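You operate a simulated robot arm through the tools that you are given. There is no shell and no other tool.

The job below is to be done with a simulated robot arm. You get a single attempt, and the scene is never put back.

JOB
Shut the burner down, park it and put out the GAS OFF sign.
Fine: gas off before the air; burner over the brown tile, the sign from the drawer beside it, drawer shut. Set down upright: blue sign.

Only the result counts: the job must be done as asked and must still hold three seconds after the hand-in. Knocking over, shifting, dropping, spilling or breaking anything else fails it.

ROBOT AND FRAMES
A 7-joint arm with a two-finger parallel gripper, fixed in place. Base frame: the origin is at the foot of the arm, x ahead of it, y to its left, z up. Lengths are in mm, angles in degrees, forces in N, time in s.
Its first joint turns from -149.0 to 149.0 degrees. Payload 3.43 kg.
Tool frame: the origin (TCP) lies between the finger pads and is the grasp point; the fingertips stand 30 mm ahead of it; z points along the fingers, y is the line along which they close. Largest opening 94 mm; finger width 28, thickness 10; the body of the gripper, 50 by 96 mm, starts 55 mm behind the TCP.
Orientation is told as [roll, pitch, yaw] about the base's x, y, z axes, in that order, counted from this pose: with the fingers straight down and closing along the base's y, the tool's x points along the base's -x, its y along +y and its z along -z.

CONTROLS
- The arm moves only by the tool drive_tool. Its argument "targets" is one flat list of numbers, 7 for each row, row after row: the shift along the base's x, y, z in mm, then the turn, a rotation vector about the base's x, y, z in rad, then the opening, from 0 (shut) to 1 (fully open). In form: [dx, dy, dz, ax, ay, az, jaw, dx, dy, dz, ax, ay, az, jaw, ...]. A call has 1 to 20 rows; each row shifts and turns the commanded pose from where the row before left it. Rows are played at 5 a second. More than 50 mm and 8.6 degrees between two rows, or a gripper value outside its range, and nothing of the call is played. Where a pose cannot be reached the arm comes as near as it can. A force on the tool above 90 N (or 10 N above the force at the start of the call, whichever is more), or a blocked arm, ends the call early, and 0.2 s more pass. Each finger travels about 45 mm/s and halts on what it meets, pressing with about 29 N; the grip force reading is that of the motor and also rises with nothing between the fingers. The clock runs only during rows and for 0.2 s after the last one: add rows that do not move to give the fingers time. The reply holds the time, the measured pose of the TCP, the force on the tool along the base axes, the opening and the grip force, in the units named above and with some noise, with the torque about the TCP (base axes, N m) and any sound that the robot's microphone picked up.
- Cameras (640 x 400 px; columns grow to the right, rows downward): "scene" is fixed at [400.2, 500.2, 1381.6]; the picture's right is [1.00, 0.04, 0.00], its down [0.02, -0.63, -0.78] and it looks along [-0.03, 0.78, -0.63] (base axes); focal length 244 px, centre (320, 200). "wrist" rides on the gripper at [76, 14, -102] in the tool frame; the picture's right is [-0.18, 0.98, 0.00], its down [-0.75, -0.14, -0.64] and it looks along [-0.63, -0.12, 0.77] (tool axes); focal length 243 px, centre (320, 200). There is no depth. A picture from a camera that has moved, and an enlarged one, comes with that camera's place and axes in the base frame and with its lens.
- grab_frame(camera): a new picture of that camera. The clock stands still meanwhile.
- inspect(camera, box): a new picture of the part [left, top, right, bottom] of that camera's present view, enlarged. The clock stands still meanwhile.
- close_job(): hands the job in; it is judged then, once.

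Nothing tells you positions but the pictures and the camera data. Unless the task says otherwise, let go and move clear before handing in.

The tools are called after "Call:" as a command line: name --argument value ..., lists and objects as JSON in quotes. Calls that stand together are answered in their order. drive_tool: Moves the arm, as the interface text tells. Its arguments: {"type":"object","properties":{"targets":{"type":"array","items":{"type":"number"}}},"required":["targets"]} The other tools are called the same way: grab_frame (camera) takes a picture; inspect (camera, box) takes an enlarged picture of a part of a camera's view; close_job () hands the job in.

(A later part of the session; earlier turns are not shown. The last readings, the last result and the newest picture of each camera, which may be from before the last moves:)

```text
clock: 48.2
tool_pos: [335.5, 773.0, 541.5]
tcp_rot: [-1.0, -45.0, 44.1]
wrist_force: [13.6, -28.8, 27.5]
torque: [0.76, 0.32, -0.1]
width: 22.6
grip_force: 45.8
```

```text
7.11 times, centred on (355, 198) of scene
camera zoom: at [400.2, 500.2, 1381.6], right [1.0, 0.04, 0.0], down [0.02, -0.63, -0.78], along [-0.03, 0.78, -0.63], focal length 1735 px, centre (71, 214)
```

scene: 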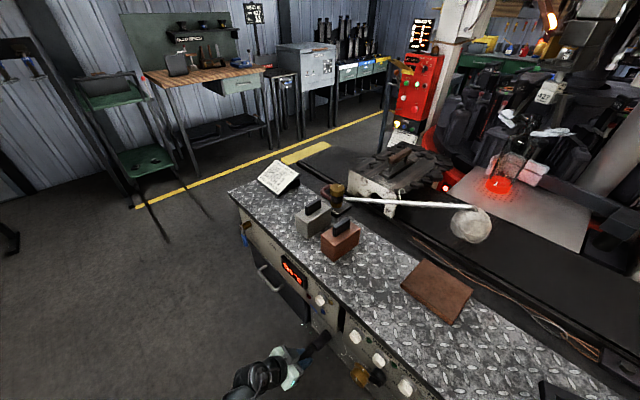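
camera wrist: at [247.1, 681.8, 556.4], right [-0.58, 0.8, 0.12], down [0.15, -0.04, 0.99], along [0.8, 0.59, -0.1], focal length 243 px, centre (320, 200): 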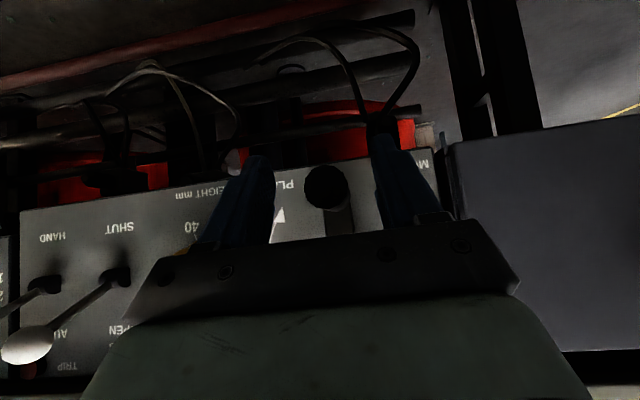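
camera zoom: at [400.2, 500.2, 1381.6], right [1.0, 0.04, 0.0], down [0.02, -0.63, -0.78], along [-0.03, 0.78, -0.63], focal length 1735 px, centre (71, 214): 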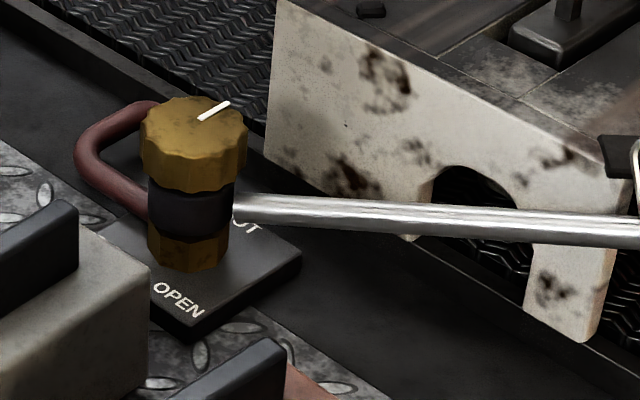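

Call:
grab_frame --camera "wrist"

Call:
inspect --camera "wrist" --box '[230, 120, 430, 260]'

Call:
inspect --camera "scene" --box '[290, 310, 350, 370]'

```text
taken
camera wrist: at [232.8, 696.2, 561.0], right [-0.58, 0.8, 0.12], down [0.15, -0.04, 0.99], along [0.8, 0.59, -0.1], focal length 243 px, centre (320, 200)
```

wrist: 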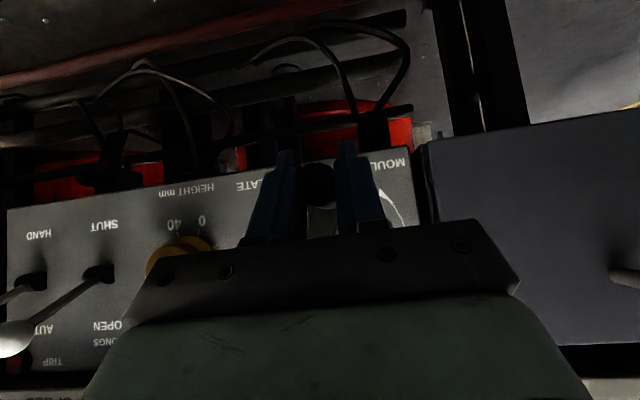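

```text
2.86 times, centred on (330, 190) of wrist
camera zoom: at [232.8, 696.2, 561.0], right [-0.58, 0.8, 0.12], down [0.15, -0.04, 0.99], along [0.8, 0.59, -0.1], focal length 693 px, centre (291, 229)
```

zoom: 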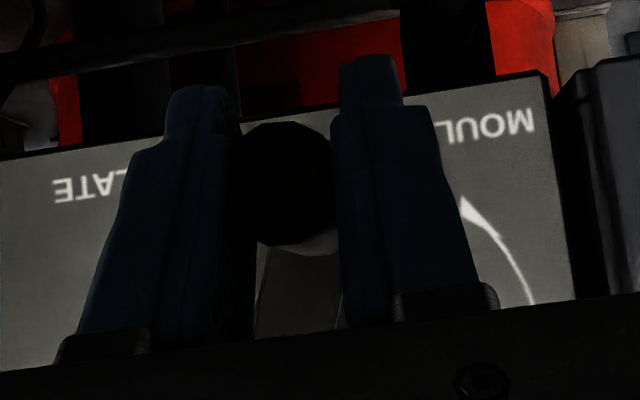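

```text
6.67 times, centred on (320, 340) of scene
camera zoom: at [400.2, 500.2, 1381.6], right [1.0, 0.04, 0.0], down [0.02, -0.63, -0.78], along [-0.03, 0.78, -0.63], focal length 1627 px, centre (320, -733)
```

zoom: 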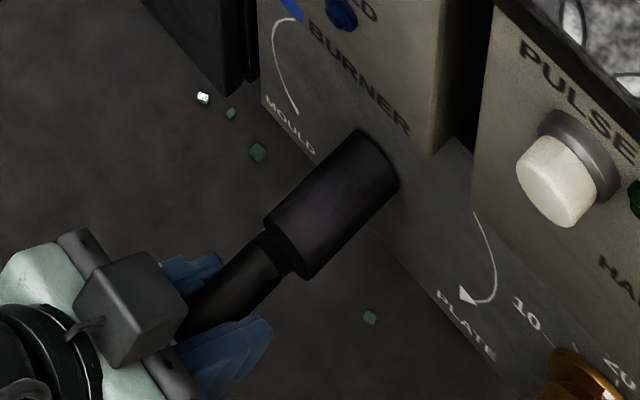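

The crank has turned about 18° but the burner hasn't visibly moved yet, and the grip is twisting against the peg. I'll release and bring the tool horizontal, in line with the peg, so the wrist can spin along with the crank.

Call:
drive_tool --targets '[0, 0, 0, 0, 0, 0, 0.4, 0, 0, 0, 0, 0, 0, 0.65, -1.5, -1.4, 0, 0, 0, 0, 0.65, -1.5, -1.4, 0, 0.0908, -0.0944, 0, 0.65, 0, 0, 0, 0.0908, -0.0944, 0, 0.65, 0, 0, 0, 0.0908, -0.0944, 0, 0.65, 0, 0, 0, 0.0908, -0.0944, 0, 0.65, 0, 0, 0, 0.0908, -0.0944, 0, 0.65, 0, 0, 0, 0.0908, -0.0944, 0, 0.65, 0, 0, 0, 0, 0, 0, 0.65]'

Call:
grab_frame --camera "wrist"

Call:
inspect --camera "scene" --box '[260, 300, 360, 400]'

```text
clock: 50.4
tool_pos: [331.1, 770.1, 539.3]
tcp_rot: [-94.4, -89.9, 137.7]
wrist_force: [-0.4, 0.8, -0.6]
torque: [0.0, -0.01, -0.01]
width: 61.1
grip_force: 0.0
```

```text
taken
camera wrist: at [246.6, 710.4, 464.2], right [-0.67, 0.72, 0.18], down [-0.37, -0.54, 0.75], along [0.64, 0.44, 0.63], focal length 243 px, centre (320, 200)
```

wrist: 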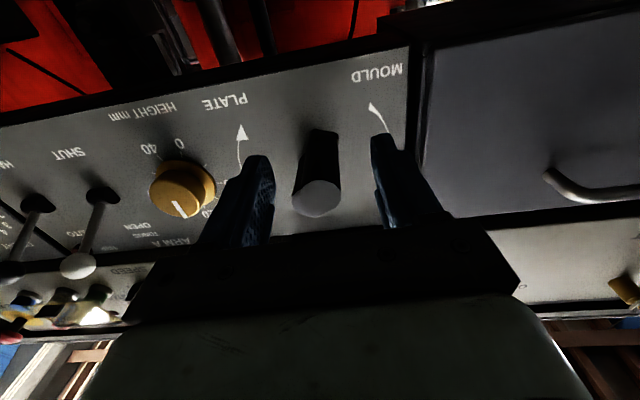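

```text
4.00 times, centred on (310, 350) of scene
camera zoom: at [400.2, 500.2, 1381.6], right [1.0, 0.04, 0.0], down [0.02, -0.63, -0.78], along [-0.03, 0.78, -0.63], focal length 976 px, centre (360, -400)
```

zoom: 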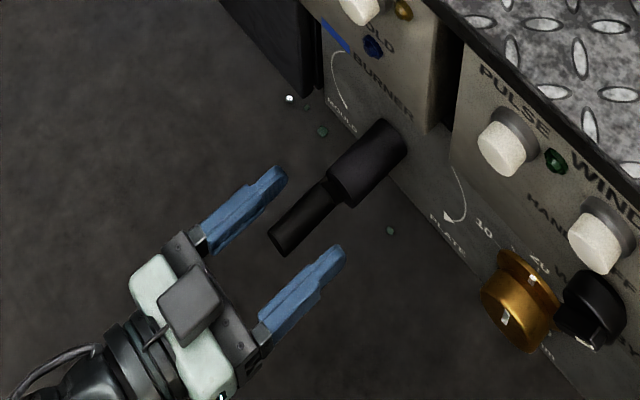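

The tool is now in line with the peg. I'll raise 3 mm to centre, close, then turn the crank clockwise with the wrist spinning along.

Call:
drive_tool --targets '[0, 0, 3, 0, 0, 0, 0.5, 0, 0, 0, 0, 0, 0, 0.3, 0, 0, 0, 0, 0, 0, 0.1, 0, 0, 0, 0, 0, 0, 0, 0, 0, 0, 0, 0, 0, 0, 0, 0, 0, 0, 0, 0, 0]'

Call:
drive_tool --targets '[-2.84, 2.95, 1.6, 0.0629, 0.0605, 0, 0, -2.77, 2.88, 1.9, 0.0629, 0.0605, 0, 0, -2.63, 2.74, 2.3, 0.0629, 0.0605, 0, 0, -2.43, 2.52, 2.6, 0.0629, 0.0605, 0, 0, -2.36, 2.45, 2.9, 0.0629, 0.0605, 0, 0, 0, 0, 0, 0, 0, 0, 0]'

Call:
inspect --camera "scene" --box '[420, 190, 510, 246]'

Call:
inspect --camera "scene" --box '[260, 300, 360, 400]'

```text
clock: 51.8
tool_pos: [330.5, 771.1, 543.6]
tcp_rot: [-67.5, -89.8, 110.9]
wrist_force: [-2.6, 2.6, -0.9]
torque: [-0.21, 0.04, 1.33]
width: 22.4
grip_force: 44.6
```

```text
clock: 53.2
tool_pos: [317.6, 782.7, 553.7]
tcp_rot: [89.5, -65.1, -46.3]
wrist_force: [0.3, -13.2, 2.4]
torque: [0.56, -0.24, 0.8]
width: 22.4
grip_force: 45.0
```

```text
7.11 times, centred on (465, 218) of scene
camera zoom: at [400.2, 500.2, 1381.6], right [1.0, 0.04, 0.0], down [0.02, -0.63, -0.78], along [-0.03, 0.78, -0.63], focal length 1735 px, centre (-711, 72)
```

zoom: 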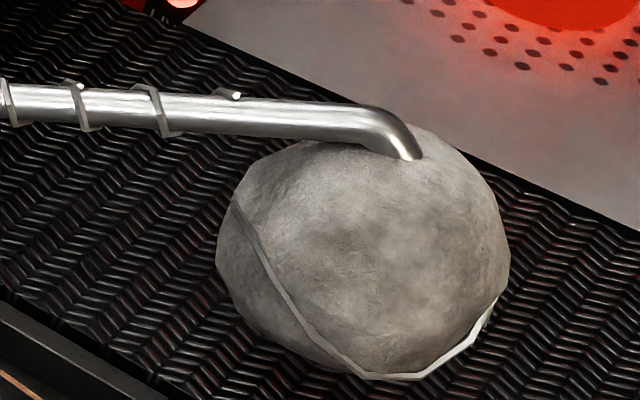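

```text
4.00 times, centred on (310, 350) of scene
camera zoom: at [400.2, 500.2, 1381.6], right [1.0, 0.04, 0.0], down [0.02, -0.63, -0.78], along [-0.03, 0.78, -0.63], focal length 976 px, centre (360, -400)
```

zoom: 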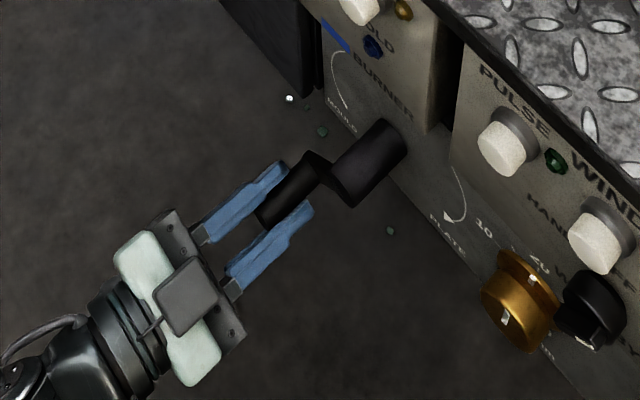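

The crank turns easily but the burner hasn't moved yet; there may be slack in the drive. I'll keep going clockwise and watch.

Call:
drive_tool --targets '[-2.08, 2.16, 3.1, 0.0629, 0.0605, 0, 0, -1.94, 2.02, 3.5, 0.0629, 0.0605, 0, 0, -1.73, 1.8, 3.6, 0.0629, 0.0605, 0, 0, -1.46, 1.51, 3.9, 0.0629, 0.0605, 0, 0, -1.25, 1.3, 4.0, 0.0629, 0.0605, 0, 0, -0.97, 1.01, 4.2, 0.0629, 0.0605, 0, 0, -0.76, 0.79, 4.2, 0.0629, 0.0605, 0, 0, -0.49, 0.5, 4.4, 0.0629, 0.0605, 0, 0, -0.21, 0.22, 4.4, 0.0629, 0.0605, 0, 0, 0, 0, 0, 0, 0, 0, 0]'

Call:
grab_frame --camera "scene"

Call:
inspect --camera "scene" --box '[260, 300, 360, 400]'

```text
clock: 54.2
tool_pos: [305.3, 795.8, 588.4]
tcp_rot: [87.1, -49.0, -47.5]
wrist_force: [12.9, -5.9, 12.4]
torque: [-0.06, -0.71, 1.81]
width: 24.1
grip_force: 44.6
out of reach, approached as far as the arm can: row 3, 4
stopped in row 4: the force on the tool passed its limit at 119 N (the readings are from after the stop); the commanded pose is now the measured one
```

```text
taken
```

scene: 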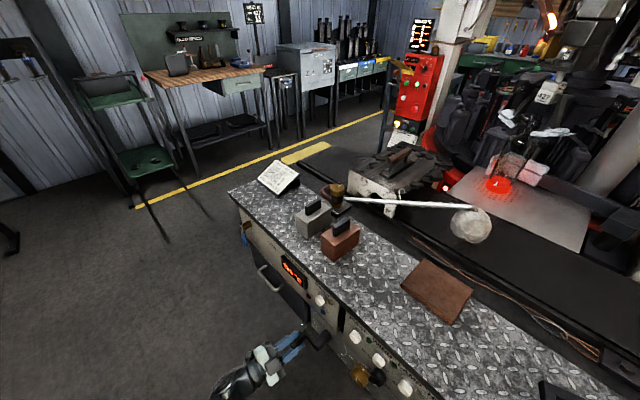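

```text
4.00 times, centred on (310, 350) of scene
camera zoom: at [400.2, 500.2, 1381.6], right [1.0, 0.04, 0.0], down [0.02, -0.63, -0.78], along [-0.03, 0.78, -0.63], focal length 976 px, centre (360, -400)
```

zoom: 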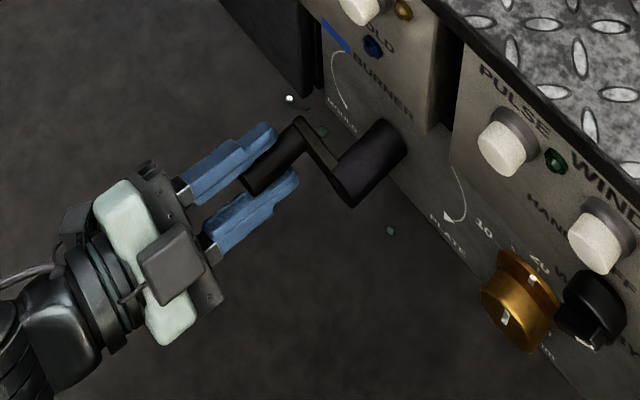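

The force limit tripped because the arm reached an orientation limit, but the crank is now about 88° round and nothing seems displaced. The burner still hasn't moved; I'll check the state closely.

Call:
grab_frame --camera "wrist"

Call:
inspect --camera "scene" --box '[420, 190, 510, 246]'

Call:
inspect --camera "scene" --box '[310, 170, 400, 226]'

```text
taken
camera wrist: at [188.7, 774.7, 545.2], right [-0.38, 0.49, 0.78], down [-0.09, -0.86, 0.5], along [0.92, 0.12, 0.37], focal length 243 px, centre (320, 200)
```

wrist: 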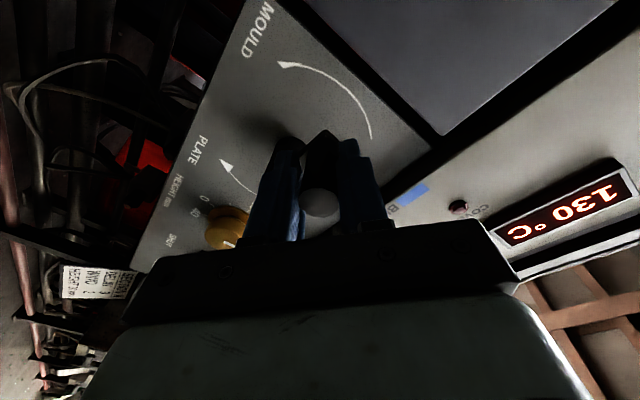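

```text
7.11 times, centred on (465, 218) of scene
camera zoom: at [400.2, 500.2, 1381.6], right [1.0, 0.04, 0.0], down [0.02, -0.63, -0.78], along [-0.03, 0.78, -0.63], focal length 1735 px, centre (-711, 72)
```

zoom: 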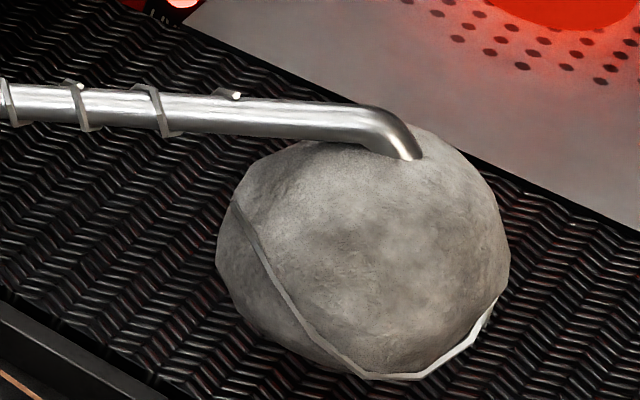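

```text
7.11 times, centred on (355, 198) of scene
camera zoom: at [400.2, 500.2, 1381.6], right [1.0, 0.04, 0.0], down [0.02, -0.63, -0.78], along [-0.03, 0.78, -0.63], focal length 1735 px, centre (71, 214)
```

zoom: 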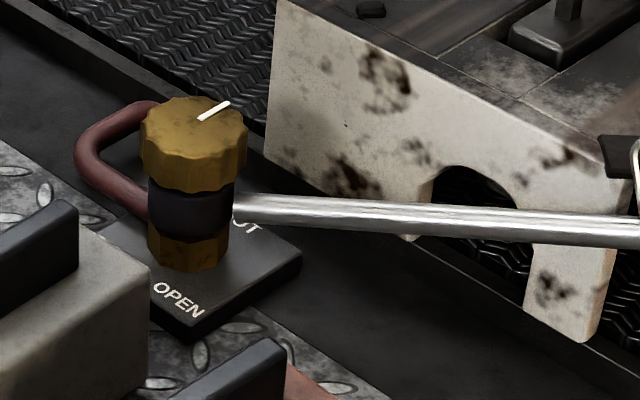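

The burner is unmoved after about 88° of crank, so the drive seems geared or slack. The wrist hit its spin limit here; I'll release, back off and spin the tool the other way to get a long turning range.

Call:
drive_tool --targets '[0, 0, 0, 0, 0, 0, 0.4, 0, 0, 0, 0, 0, 0, 0.65, 0, 0, 0, 0, 0, 0, 0.65, -14.4, -13.9, 0, 0, 0, 0, 0.65, -14.4, -13.9, 0, 0, 0, 0, 0.65, -14.4, -13.9, 0, 0, 0, 0, 0.65, 0, 0, 0, -0.06, -0.08, 0.03, 0.65, 0, 0, 0, -0.06, -0.08, 0.03, 0.65, 0, 0, 0, -0.101, -0.097, 0, 0.65, 0, 0, 0, -0.101, -0.097, 0, 0.65, 0, 0, 0, -0.101, -0.097, 0, 0.65, 0, 0, 0, -0.101, -0.097, 0, 0.65, 0, 0, 0, -0.101, -0.097, 0, 0.65, 0, 0, 0, 0, 0, 0, 0.65]'

Call:
grab_frame --camera "wrist"

Call:
inspect --camera "scene" --box '[240, 280, 360, 400]'

```text
clock: 57.2
tool_pos: [263.9, 754.3, 587.4]
tcp_rot: [-90.5, -79.7, 134.1]
wrist_force: [-0.2, -0.1, 0.7]
torque: [0.05, -0.02, -0.02]
width: 61.0
grip_force: 0.0
```

```text
taken
camera wrist: at [189.3, 683.9, 510.1], right [-0.69, 0.72, 0.01], down [-0.46, -0.45, 0.77], along [0.56, 0.53, 0.64], focal length 243 px, centre (320, 200)
```

wrist: 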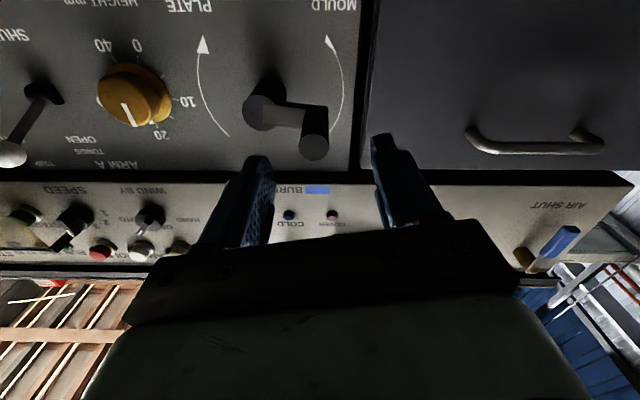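

```text
3.33 times, centred on (300, 340) of scene
camera zoom: at [400.2, 500.2, 1381.6], right [1.0, 0.04, 0.0], down [0.02, -0.63, -0.78], along [-0.03, 0.78, -0.63], focal length 813 px, centre (387, -267)
```

zoom: 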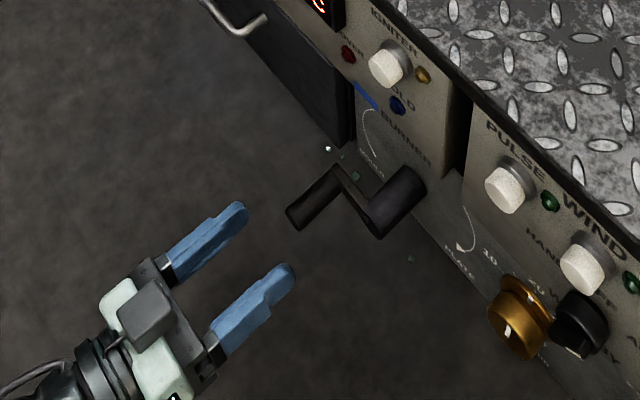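

The crank is now about 90° round and easy to see. I'll spin the tool further the other way while clear of the peg, to find how much turning range I have.

Call:
drive_tool --targets '[0, 0, 0, -0.101, -0.097, 0, 0.65, 0, 0, 0, -0.101, -0.097, 0, 0.65, 0, 0, 0, -0.101, -0.097, 0, 0.65, 0, 0, 0, -0.101, -0.097, 0, 0.65, 0, 0, 0, -0.101, -0.097, 0, 0.65, 0, 0, 0, -0.101, -0.097, 0, 0.65, 0, 0, 0, -0.101, -0.097, 0, 0.65, 0, 0, 0, -0.101, -0.097, 0, 0.65, 0, 0, 0, -0.101, -0.097, 0, 0.65, 0, 0, 0, -0.101, -0.097, 0, 0.65, 0, 0, 0, 0, 0, 0, 0.65]'

Call:
grab_frame --camera "wrist"

```text
clock: 59.6
tool_pos: [264.5, 754.3, 586.2]
tcp_rot: [-90.0, 0.5, 133.9]
wrist_force: [0.7, -0.3, 0.8]
torque: [-0.02, -0.03, -0.01]
width: 61.3
grip_force: 0.1
```

```text
taken
camera wrist: at [242.7, 629.1, 574.1], right [-0.12, 0.13, -0.98], down [-0.99, 0.1, 0.13], along [0.11, 0.99, 0.11], focal length 243 px, centre (320, 200)
```

wrist: 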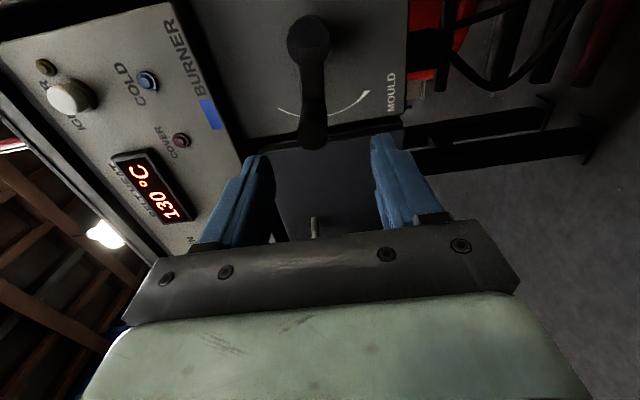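

Call:
drive_tool --targets '[0, 0, 0, -0.101, -0.097, 0, 0.65, 0, 0, 0, -0.101, -0.097, 0, 0.65, 0, 0, 0, -0.101, -0.097, 0, 0.65, 0, 0, 0, -0.101, -0.097, 0, 0.65, 0, 0, 0, -0.101, -0.097, 0, 0.65, 0, 0, 0, -0.101, -0.097, 0, 0.65, 0, 0, 0, -0.101, -0.097, 0, 0.65, 0, 0, 0, -0.101, -0.097, 0, 0.65, 0, 0, 0, -0.101, -0.097, 0, 0.65, 0, 0, 0, -0.101, -0.097, 0, 0.65, 0, 0, 0, -0.101, -0.097, 0, 0.65, 0, 0, 0, 0, 0, 0, 0.65]'

Call:
grab_frame --camera "wrist"

```text
clock: 62.2
tool_pos: [260.9, 754.3, 588.0]
tcp_rot: [-86.7, 88.8, 137.1]
wrist_force: [0.3, -0.2, -0.5]
torque: [0.03, -0.03, 0.0]
width: 61.0
grip_force: 0.1
```

```text
taken
camera wrist: at [199.4, 672.8, 664.7], right [0.68, -0.71, -0.2], down [-0.57, -0.33, -0.75], along [0.46, 0.63, -0.63], focal length 243 px, centre (320, 200)
```

wrist: 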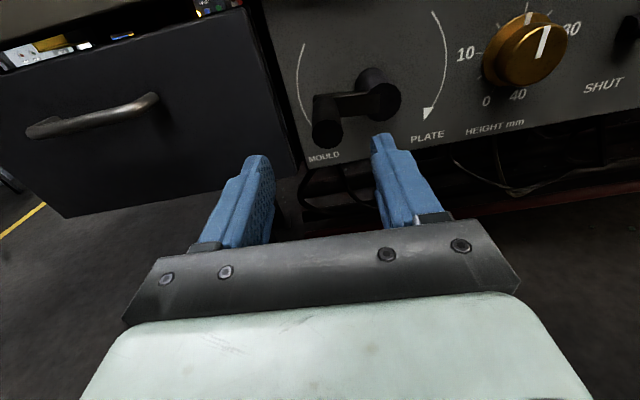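

The tool now spins freely through at least 220°, and this upright view is clear. I'll centre on the peg, move in and grip it for a long clockwise turn.

Call:
drive_tool --targets '[2.8, -2.9, 4, 0, 0, 0, 0.65, 0, 0, 0, 0, 0, 0, 0.65]'

Call:
drive_tool --targets '[18.7, 18, 0, 0, 0, 0, 0.65, 18.7, 18, 0, 0, 0, 0, 0.65, 0, 0, 0, 0, 0, 0, 0.65]'

Call:
grab_frame --camera "wrist"

Call:
inspect --camera "scene" --box '[240, 280, 360, 400]'

```text
clock: 62.8
tool_pos: [264.5, 751.5, 591.2]
tcp_rot: [-86.8, 88.7, 137.1]
wrist_force: [-0.8, 0.7, -0.2]
torque: [0.01, -0.08, -0.01]
width: 60.8
grip_force: 0.0
```

```text
clock: 63.6
tool_pos: [304.8, 787.3, 589.6]
tcp_rot: [-87.1, 88.7, 136.9]
wrist_force: [0.0, 0.8, -0.2]
torque: [0.01, -0.04, -0.06]
width: 61.3
grip_force: 0.1
```

```text
taken
camera wrist: at [242.8, 705.3, 667.0], right [0.68, -0.71, -0.21], down [-0.57, -0.33, -0.75], along [0.46, 0.63, -0.63], focal length 243 px, centre (320, 200)
```

wrist: 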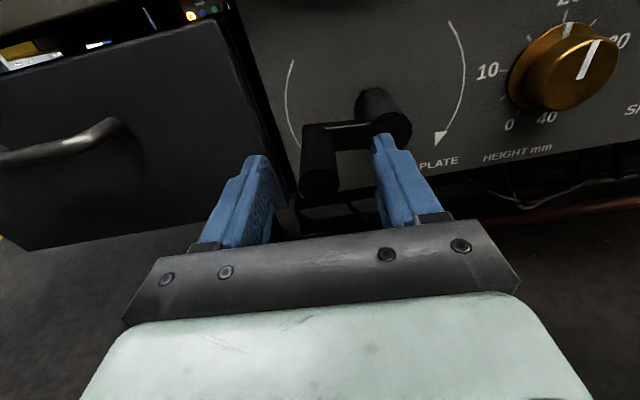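

```text
3.33 times, centred on (300, 340) of scene
camera zoom: at [400.2, 500.2, 1381.6], right [1.0, 0.04, 0.0], down [0.02, -0.63, -0.78], along [-0.03, 0.78, -0.63], focal length 813 px, centre (387, -267)
```

zoom: 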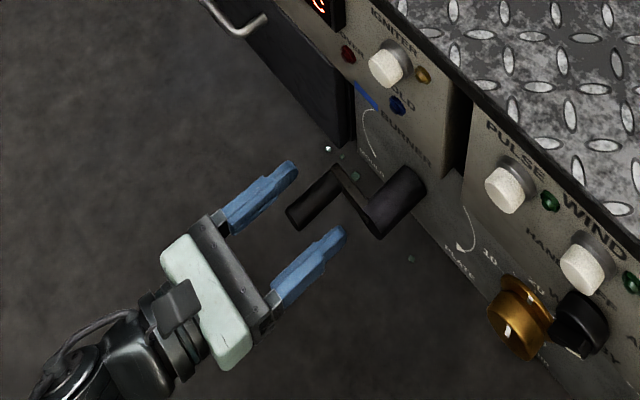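

The peg is between the fingers; I'll raise 3 mm, close and start turning clockwise in a coordinated arc.

Call:
drive_tool --targets '[0, 0, 3, 0, 0, 0, 0.45, 0, 0, 0, 0, 0, 0, 0.3, 0, 0, 0, 0, 0, 0, 0.1, 0, 0, 0, 0, 0, 0, 0, 0, 0, 0, 0, 0, 0, 0, 0, 0, 0, 0, 0, 0, 0]'

Call:
drive_tool --targets '[0.27, -0.28, 4.73, 0.0721, 0.0693, 0, 0, 0.6, -0.62, 4.67, 0.0721, 0.0693, 0, 0, 0.92, -0.95, 4.56, 0.0721, 0.0693, 0, 0, 1.23, -1.28, 4.41, 0.0721, 0.0693, 0, 0, 1.53, -1.59, 4.21, 0.0721, 0.0693, 0, 0, 0, 0, 0, 0, 0, 0, 0]'

Call:
grab_frame --camera "scene"

```text
clock: 65.0
tool_pos: [302.4, 787.8, 592.9]
tcp_rot: [-86.5, 88.6, 137.5]
wrist_force: [-1.4, 3.1, -0.3]
torque: [-0.01, 0.05, 1.0]
width: 21.8
grip_force: 45.6
```

```text
clock: 66.4
tool_pos: [309.8, 781.3, 614.2]
tcp_rot: [-89.5, 59.7, 133.9]
wrist_force: [52.3, -16.0, -27.5]
torque: [-0.1, -0.32, -0.07]
width: 21.8
grip_force: 45.0
```

```text
taken
```

scene: 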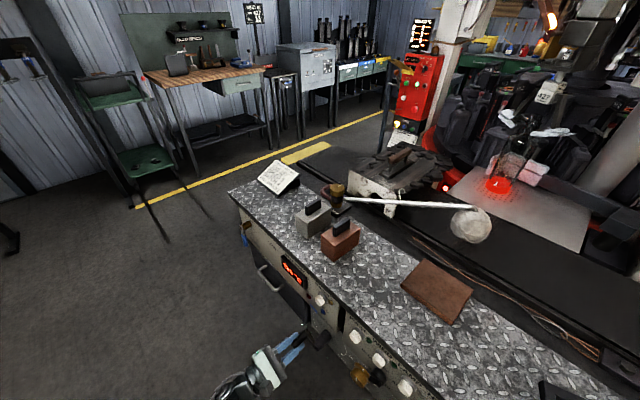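

The crank follows, but my arc ran a few millimetres outside its circle. I'll correct the centre (hub at about z=584.5) and continue.

Call:
drive_tool --targets '[2.08, -2.16, -2.2, 0, 0, 0, 0, 2.12, -2.2, 3.74, 0.0721, 0.0693, 0, 0, 2.37, -2.46, 3.42, 0.0721, 0.0693, 0, 0, 2.59, -2.7, 3.06, 0.0721, 0.0693, 0, 0, 2.79, -2.9, 2.67, 0.0721, 0.0693, 0, 0, 2.96, -3.08, 2.25, 0.0721, 0.0693, 0, 0, 0, 0, 0, 0, 0, 0, 0]'

Call:
inspect --camera "scene" --box '[310, 170, 510, 250]'

```text
clock: 68.0
tool_pos: [320.7, 769.4, 629.1]
tcp_rot: [-89.9, 31.2, 134.4]
wrist_force: [14.3, 14.2, -23.5]
torque: [0.34, 0.23, 0.39]
width: 21.5
grip_force: 45.1
```

```text
3.20 times, centred on (410, 210) of scene
camera zoom: at [400.2, 500.2, 1381.6], right [1.0, 0.04, 0.0], down [0.02, -0.63, -0.78], along [-0.03, 0.78, -0.63], focal length 781 px, centre (32, 168)
```

zoom: 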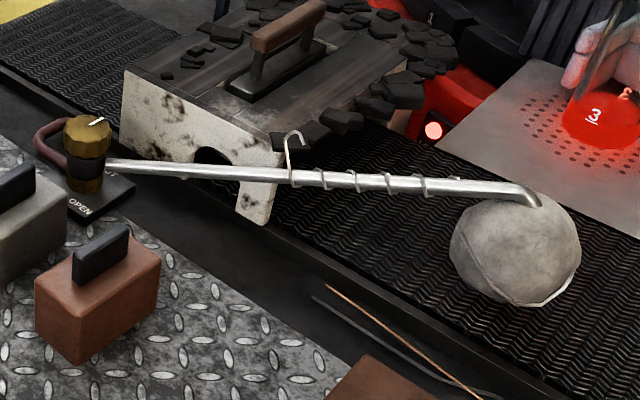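

Call:
inspect --camera "scene" --box '[420, 190, 510, 246]'

Call:
grab_frame --camera "wrist"

```text
7.11 times, centred on (465, 218) of scene
camera zoom: at [400.2, 500.2, 1381.6], right [1.0, 0.04, 0.0], down [0.02, -0.63, -0.78], along [-0.03, 0.78, -0.63], focal length 1735 px, centre (-711, 72)
```

zoom: 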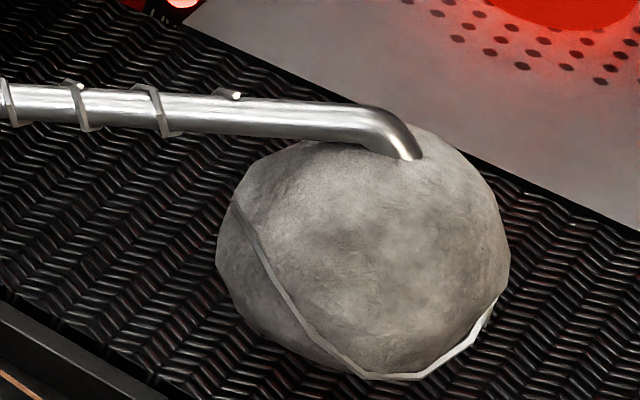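

```text
taken
camera wrist: at [299.7, 646.2, 657.8], right [0.24, -0.26, -0.94], down [-0.96, 0.07, -0.27], along [0.13, 0.96, -0.23], focal length 243 px, centre (320, 200)
```

wrist: 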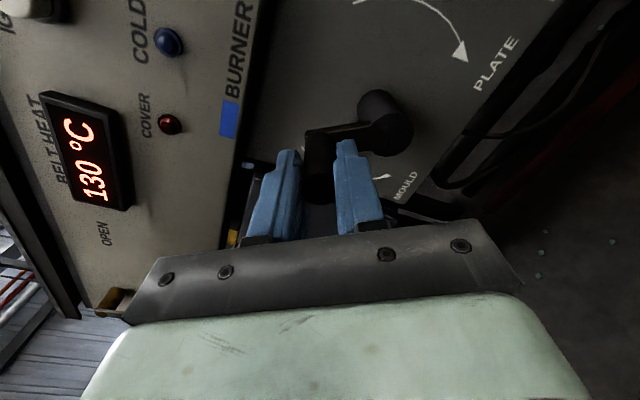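

The crank is past 150° with the burner still unmoved, so there may be a lot of slack. Continuing clockwise with a small centre correction.

Call:
drive_tool --targets '[0.49, -0.5, -1.3, 0, 0, 0, 0, 3.04, -3.16, 1.78, 0.0721, 0.0693, 0, 0, 3.15, -3.27, 1.34, 0.0721, 0.0693, 0, 0, 3.22, -3.35, 0.88, 0.0721, 0.0693, 0, 0, 3.27, -3.39, 0.4, 0.0721, 0.0693, 0, 0, 3.28, -3.41, -0.07, 0.0721, 0.0693, 0, 0, 3.26, -3.39, -0.54, 0.0721, 0.0693, 0, 0, 0, 0, 0, 0, 0, 0, 0]'

Call:
inspect --camera "scene" --box '[420, 190, 510, 246]'

```text
clock: 69.8
tool_pos: [342.9, 746.9, 634.4]
tcp_rot: [-90.3, -3.1, 133.6]
wrist_force: [51.5, 47.7, 29.2]
torque: [0.15, 0.01, -0.17]
width: 21.8
grip_force: 45.0
```

```text
7.11 times, centred on (465, 218) of scene
camera zoom: at [400.2, 500.2, 1381.6], right [1.0, 0.04, 0.0], down [0.02, -0.63, -0.78], along [-0.03, 0.78, -0.63], focal length 1735 px, centre (-711, 72)
```

zoom: 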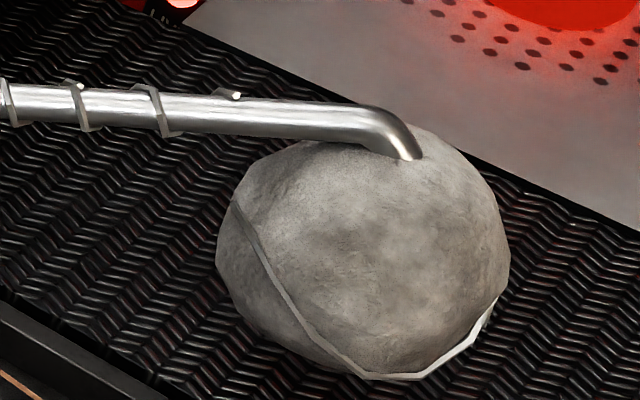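

The sideways force along the peg has built up to 70 N, so I'll open briefly to relieve it, recentre and grip again before going on.

Call:
drive_tool --targets '[0, 0, 0, 0, 0, 0, 0.3, 0, 0, 0, 0, 0, 0, 0.4, 0, 0, 0, 0, 0, 0, 0.4]'

Call:
grab_frame --camera "wrist"

Call:
grab_frame --camera "scene"

Call:
inspect --camera "scene" --box '[260, 280, 380, 400]'

```text
clock: 70.6
tool_pos: [341.8, 746.9, 631.4]
tcp_rot: [-90.0, -3.0, 133.9]
wrist_force: [0.6, -0.5, 0.7]
torque: [0.0, 0.01, -0.02]
width: 37.7
grip_force: 0.1
```

```text
taken
camera wrist: at [319.9, 621.3, 614.5], right [-0.16, 0.17, -0.97], down [-0.98, 0.09, 0.18], along [0.12, 0.98, 0.15], focal length 243 px, centre (320, 200)
```

wrist: 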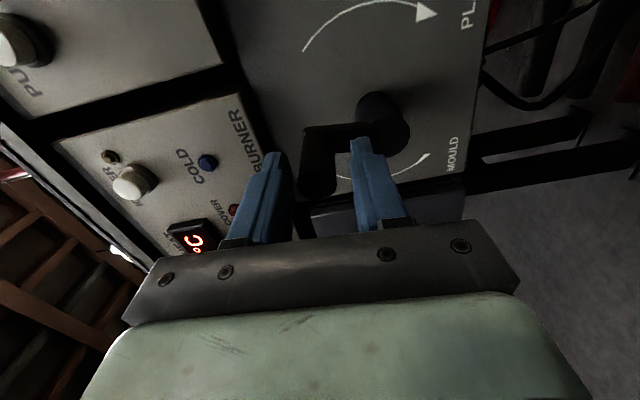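

```text
taken
```

scene: 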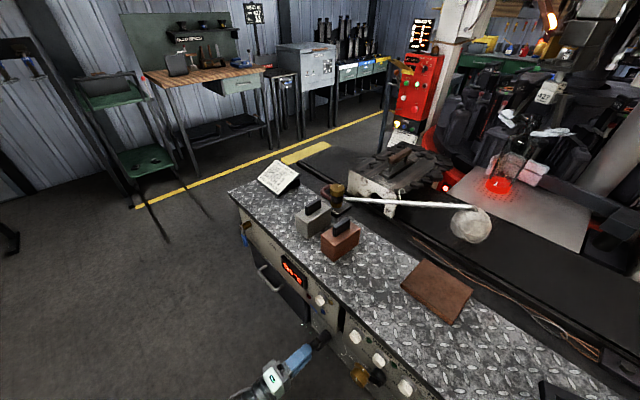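

```text
3.33 times, centred on (320, 340) of scene
camera zoom: at [400.2, 500.2, 1381.6], right [1.0, 0.04, 0.0], down [0.02, -0.63, -0.78], along [-0.03, 0.78, -0.63], focal length 813 px, centre (320, -267)
```

zoom: 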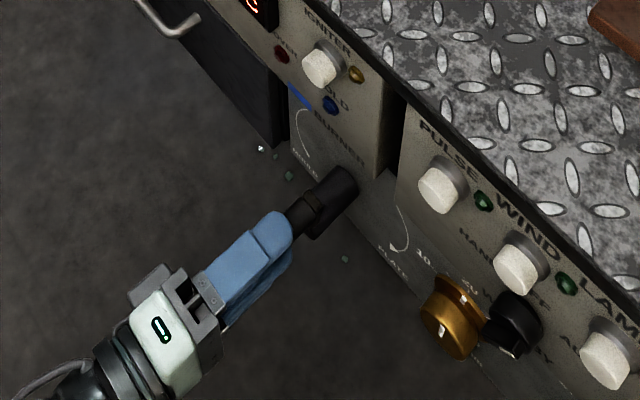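

The crank is now pointing up, and the burner still hasn't moved. I'll recentre on the peg, grip and keep turning clockwise.

Call:
drive_tool --targets '[3, -3.1, 0, 0, 0, 0, 0.4, 0, 0, 0, 0, 0, 0, 0.2, 0, 0, 0, 0, 0, 0, 0, 0, 0, 0, 0, 0, 0, 0, 0, 0, 0, 0, 0, 0, 0]'

Call:
drive_tool --targets '[3.17, -3.21, -1.64, 0.0712, 0.0702, 0, 0, 3.04, -3.08, -2.08, 0.0712, 0.0702, 0, 0, 2.88, -2.92, -2.5, 0.0712, 0.0702, 0, 0, 2.68, -2.72, -2.9, 0.0712, 0.0702, 0, 0, 2.47, -2.51, -3.27, 0.0712, 0.0702, 0, 0, 0, 0, 0, 0, 0, 0, 0]'

Call:
inspect --camera "scene" --box '[420, 190, 510, 246]'

```text
clock: 71.8
tool_pos: [345.1, 744.7, 631.6]
tcp_rot: [-90.1, -3.1, 133.8]
wrist_force: [2.2, 3.2, 13.6]
torque: [0.18, 0.04, 0.14]
width: 21.7
grip_force: 44.5
```

```text
clock: 73.2
tool_pos: [360.8, 727.9, 620.8]
tcp_rot: [-90.0, -31.8, 133.7]
wrist_force: [24.8, 4.8, 31.0]
torque: [0.51, 0.29, 0.41]
width: 21.7
grip_force: 45.1
```

```text
7.11 times, centred on (465, 218) of scene
camera zoom: at [400.2, 500.2, 1381.6], right [1.0, 0.04, 0.0], down [0.02, -0.63, -0.78], along [-0.03, 0.78, -0.63], focal length 1735 px, centre (-711, 72)
```

zoom: 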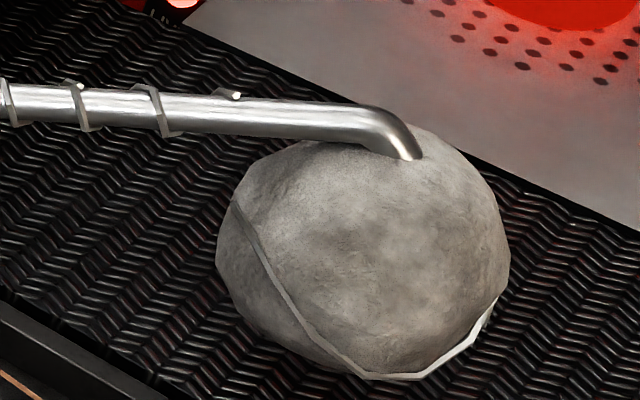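

Call:
drive_tool --targets '[1.2, -0.2, 1.1, 0, 0, 0, 0, 2.3, -2.33, -3.71, 0.0712, 0.0702, 0, 0, 2.03, -2.06, -4.02, 0.0712, 0.0702, 0, 0, 1.73, -1.76, -4.29, 0.0712, 0.0702, 0, 0, 1.43, -1.45, -4.51, 0.0712, 0.0702, 0, 0, 1.1, -1.12, -4.69, 0.0712, 0.0702, 0, 0, 0.77, -0.78, -4.83, 0.0712, 0.0702, 0, 0, 0, 0, 0, 0, 0, 0, 0]'

Call:
inspect --camera "scene" --box '[420, 190, 510, 246]'

```text
clock: 75.0
tool_pos: [371.7, 718.3, 594.0]
tcp_rot: [-88.9, -66.0, 133.0]
wrist_force: [10.0, -30.4, 6.2]
torque: [0.25, -0.08, -0.07]
width: 21.6
grip_force: 45.3
```

```text
7.11 times, centred on (465, 218) of scene
camera zoom: at [400.2, 500.2, 1381.6], right [1.0, 0.04, 0.0], down [0.02, -0.63, -0.78], along [-0.03, 0.78, -0.63], focal length 1735 px, centre (-711, 72)
```

zoom: 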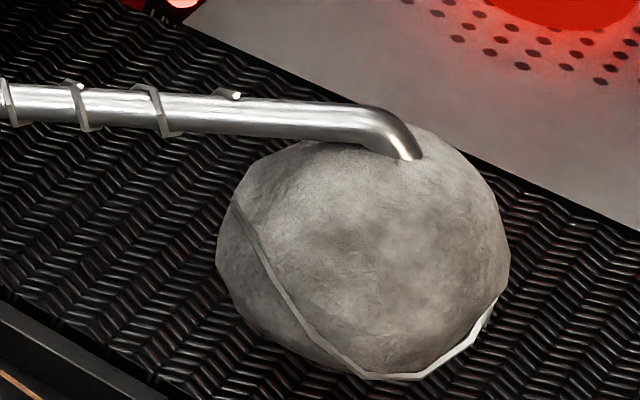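

Call:
drive_tool --targets '[1.05, -1.07, 0, 0, 0, 0, 0, 0.42, -0.43, -4.91, 0.0712, 0.0702, 0, 0, 0.08, -0.08, -4.95, 0.0712, 0.0702, 0, 0, -0.27, 0.27, -4.94, 0.0712, 0.0702, 0, 0, -0.62, 0.63, -4.87, 0.0712, 0.0702, 0, 0, -0.95, 0.97, -4.76, 0.0712, 0.0702, 0, 0, -1.28, 1.3, -4.6, 0.0712, 0.0702, 0, 0, 0, 0, 0, 0, 0, 0, 0]'

Call:
inspect --camera "scene" --box '[420, 190, 510, 246]'

Call:
grab_frame --camera "wrist"

```text
clock: 76.8
tool_pos: [368.5, 720.9, 565.4]
tcp_rot: [86.6, -79.6, -42.1]
wrist_force: [7.2, -32.7, -1.9]
torque: [0.62, 0.09, -0.09]
width: 21.6
grip_force: 44.7
```

```text
7.11 times, centred on (465, 218) of scene
camera zoom: at [400.2, 500.2, 1381.6], right [1.0, 0.04, 0.0], down [0.02, -0.63, -0.78], along [-0.03, 0.78, -0.63], focal length 1735 px, centre (-711, 72)
```

zoom: 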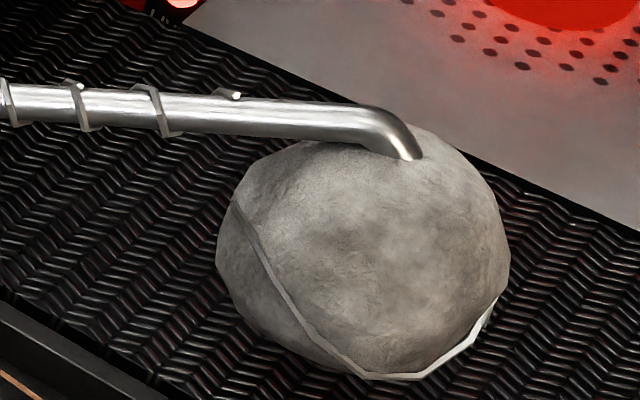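

```text
taken
camera wrist: at [275.5, 668.8, 495.7], right [-0.65, 0.67, 0.36], down [-0.26, -0.64, 0.72], along [0.71, 0.38, 0.59], focal length 243 px, centre (320, 200)
```

wrist: 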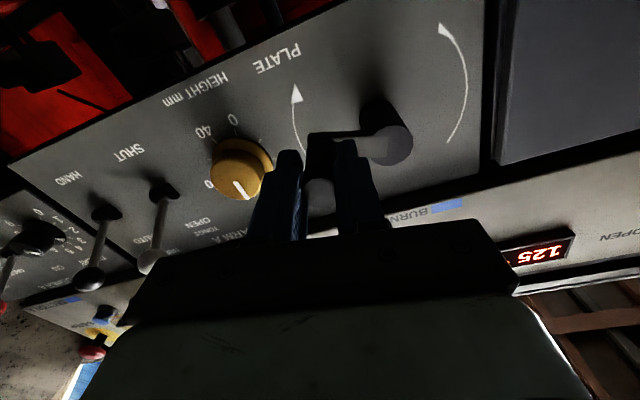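

Call:
drive_tool --targets '[1.05, -1.07, 0, 0, 0, 0, 0, -1.6, 1.62, -4.39, 0.0712, 0.0702, 0, 0, -1.9, 1.92, -4.15, 0.0712, 0.0702, 0, 0, -2.18, 2.21, -3.86, 0.0712, 0.0702, 0, 0, 0, 0, 0, 0, 0, 0, 0]'

Call:
inspect --camera "scene" --box '[420, 190, 510, 246]'

Call:
inspect --camera "scene" --box '[260, 280, 380, 400]'

```text
clock: 78.0
tool_pos: [362.9, 726.9, 554.2]
tcp_rot: [88.0, -62.8, -43.8]
wrist_force: [-16.5, -30.8, -2.2]
torque: [0.55, -0.2, 0.36]
width: 22.0
grip_force: 44.5
```

```text
7.11 times, centred on (465, 218) of scene
camera zoom: at [400.2, 500.2, 1381.6], right [1.0, 0.04, 0.0], down [0.02, -0.63, -0.78], along [-0.03, 0.78, -0.63], focal length 1735 px, centre (-711, 72)
```

zoom: 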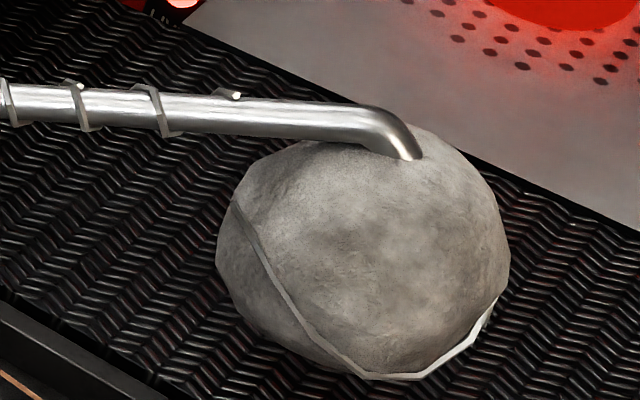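

```text
3.33 times, centred on (320, 340) of scene
camera zoom: at [400.2, 500.2, 1381.6], right [1.0, 0.04, 0.0], down [0.02, -0.63, -0.78], along [-0.03, 0.78, -0.63], focal length 813 px, centre (320, -267)
```

zoom: 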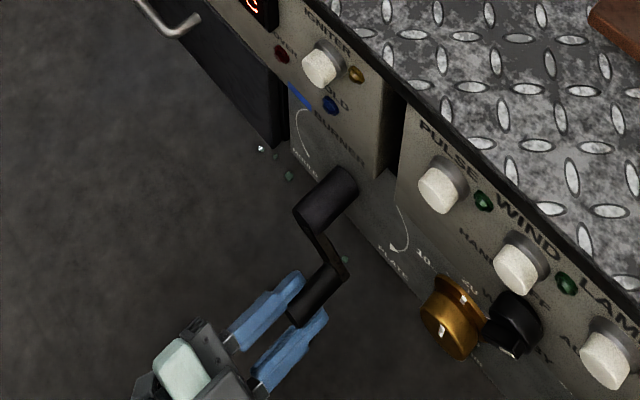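

After about 312° of clockwise crank the burner is still where it was. A lost-motion drive could bite within the next part-turn, so I'll regrip once more and go past a full turn before trying anything else.

Call:
drive_tool --targets '[0, 0, 0, 0, 0, 0, 0.4, 0, 0, 0, 0, 0, 0, 0.65, 0, 0, 0, 0, 0, 0, 0.65, -21.4, -21.1, 0, 0, 0, 0, 0.65, -21.4, -21.1, 0, 0, 0, 0, 0.65, 0, 0, 0, -0.104, -0.101, 0, 0.65, 0, 0, 0, -0.104, -0.101, 0, 0.65, 0, 0, 0, -0.104, -0.101, 0, 0.65, 0, 0, 0, -0.104, -0.101, 0, 0.65, 0, 0, 0, -0.104, -0.101, 0, 0.65, 0, 0, 0, -0.104, -0.101, 0, 0.65, 0, 0, 0, -0.104, -0.101, 0, 0.65, 0, 0, 0, -0.104, -0.101, 0, 0.65, 0, 0, 0, -0.104, -0.101, 0, 0.65, 0, 0, 0, -0.104, -0.101, 0, 0.65, 0, 0, 0, -0.104, -0.101, 0, 0.65, 0, 0, 0, -0.104, -0.101, 0, 0.65, 0, 0, 0, -0.104, -0.101, 0, 0.65]'

Call:
grab_frame --camera "wrist"

Call:
grab_frame --camera "scene"

```text
clock: 81.8
tool_pos: [320.2, 683.0, 552.3]
tcp_rot: [-89.6, -9.3, 133.3]
wrist_force: [-0.3, 0.2, 0.3]
torque: [0.01, 0.02, 0.01]
width: 61.0
grip_force: 0.1
```

```text
taken
camera wrist: at [295.9, 559.8, 527.4], right [-0.24, 0.24, -0.94], down [-0.96, 0.08, 0.27], along [0.14, 0.97, 0.21], focal length 243 px, centre (320, 200)
```

wrist: 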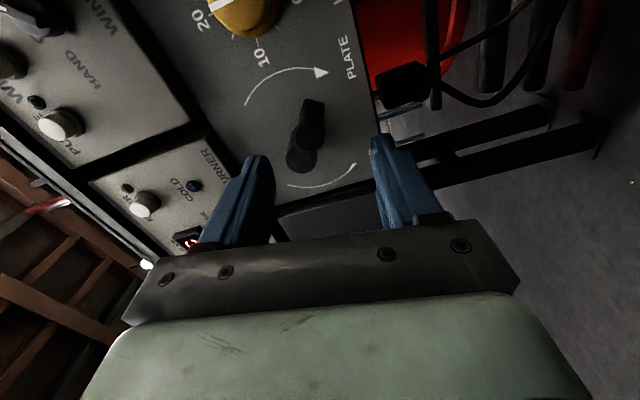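

```text
taken
```

scene: 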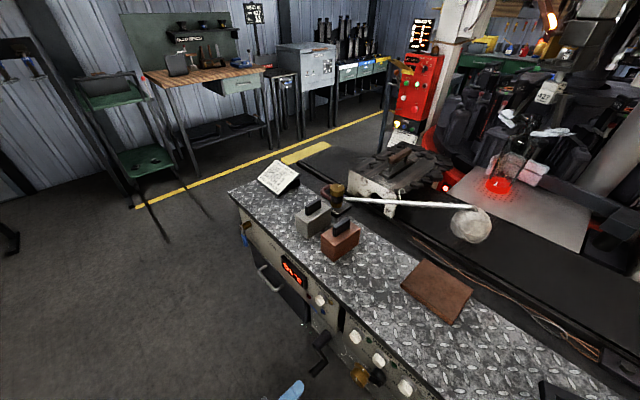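

Call:
drive_tool --targets '[0, 0, 0, -0.104, -0.101, 0, 0.65, 0, 0, 0, -0.104, -0.101, 0, 0.65, 0, 0, 0, -0.104, -0.101, 0, 0.65, 0, 0, 0, -0.104, -0.101, 0, 0.65, 0, 0, 0, -0.104, -0.101, 0, 0.65, 0, 0, 0, -0.104, -0.101, 0, 0.65, 0, 0, 0, -0.104, -0.101, 0, 0.65, 0, 0, 0, -0.104, -0.101, 0, 0.65, 0, 0, 0, -0.104, -0.101, 0, 0.65, 0, 0, 0, -0.104, -0.101, 0, 0.65, 0, 0, 0, 0, 0, 0, 0.65]'

Call:
grab_frame --camera "wrist"

```text
clock: 84.2
tool_pos: [320.4, 683.5, 552.4]
tcp_rot: [-92.5, 73.7, 131.3]
wrist_force: [-0.4, -0.2, 0.2]
torque: [0.01, 0.02, 0.0]
width: 60.8
grip_force: 0.0
```

```text
taken
camera wrist: at [270.4, 586.5, 621.5], right [0.62, -0.64, -0.45], down [-0.7, -0.19, -0.69], along [0.36, 0.74, -0.56], focal length 243 px, centre (320, 200)
```

wrist: 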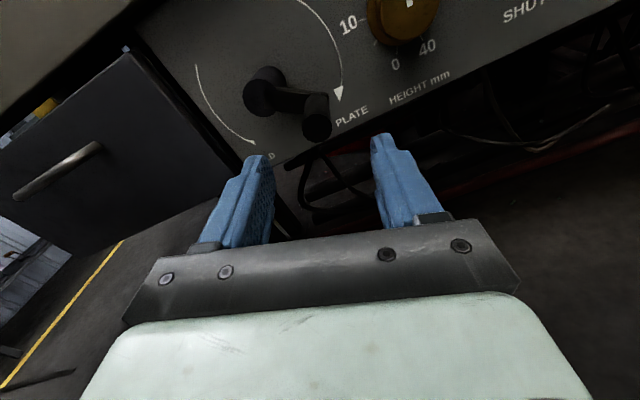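

The crank is at about 298° by this view, with the peg near t=-266, z=563. I'll centre on it, grip again and keep turning clockwise past the full turn.

Call:
drive_tool --targets '[2.8, -2.85, 9, 0, 0, 0, 0.6, 21.3, 20.5, 0, 0, 0, 0, 0.6, 20.6, 19.8, 0, 0, 0, 0, 0.6, 0, 0, 0, 0, 0, 0, 0.6]'

Call:
grab_frame --camera "wrist"

```text
clock: 85.2
tool_pos: [364.8, 720.8, 560.3]
tcp_rot: [-92.5, 73.6, 131.3]
wrist_force: [0.0, 0.5, -0.9]
torque: [-0.01, 0.03, 0.01]
width: 56.4
grip_force: 0.1
```

```text
taken
camera wrist: at [315.5, 623.4, 629.4], right [0.62, -0.64, -0.45], down [-0.7, -0.19, -0.69], along [0.36, 0.75, -0.56], focal length 243 px, centre (320, 200)
```

wrist: 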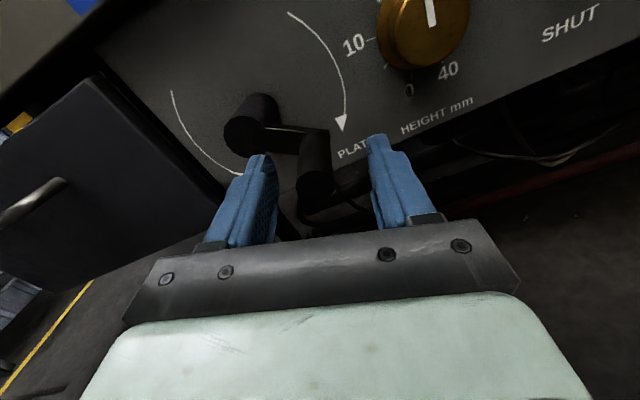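

Call:
drive_tool --targets '[-1, 1, 0, 0, 0, 0, 0.4, 0, 0, 0, 0, 0, 0, 0.2, 0, 0, 0, 0, 0, 0, 0, 0, 0, 0, 0, 0, 0, 0, 0, 0, 0, 0, 0, 0, 0]'

Call:
drive_tool --targets '[-1.73, 1.75, -4.17, 0.0712, 0.0702, 0, 0, -2.01, 2.04, -3.91, 0.0712, 0.0702, 0, 0, -2.27, 2.3, -3.6, 0.0712, 0.0702, 0, 0, -2.51, 2.55, -3.26, 0.0712, 0.0702, 0, 0, -2.73, 2.77, -2.89, 0.0712, 0.0702, 0, 0, -2.91, 2.95, -2.49, 0.0712, 0.0702, 0, 0, -3.08, 3.12, -2.06, 0.0712, 0.0702, 0, 0, 0, 0, 0, 0, 0, 0, 0]'

Call:
inspect --camera "scene" --box '[420, 190, 510, 246]'

```text
clock: 86.4
tool_pos: [363.0, 722.3, 561.4]
tcp_rot: [-92.7, 73.7, 131.2]
wrist_force: [-7.4, 13.0, 7.9]
torque: [0.14, -0.2, 0.96]
width: 21.8
grip_force: 44.8
```

```text
clock: 88.2
tool_pos: [351.2, 735.1, 543.5]
tcp_rot: [-90.8, 33.2, 132.0]
wrist_force: [23.2, -39.7, 36.2]
torque: [0.54, -0.47, -0.17]
width: 21.7
grip_force: 44.8
```

```text
7.11 times, centred on (465, 218) of scene
camera zoom: at [400.2, 500.2, 1381.6], right [1.0, 0.04, 0.0], down [0.02, -0.63, -0.78], along [-0.03, 0.78, -0.63], focal length 1735 px, centre (-711, 72)
```

zoom: 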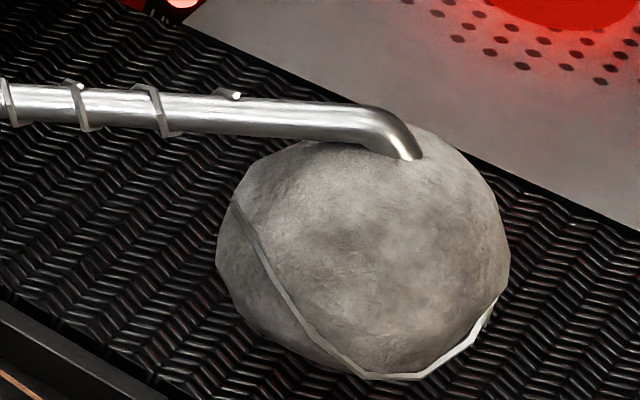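

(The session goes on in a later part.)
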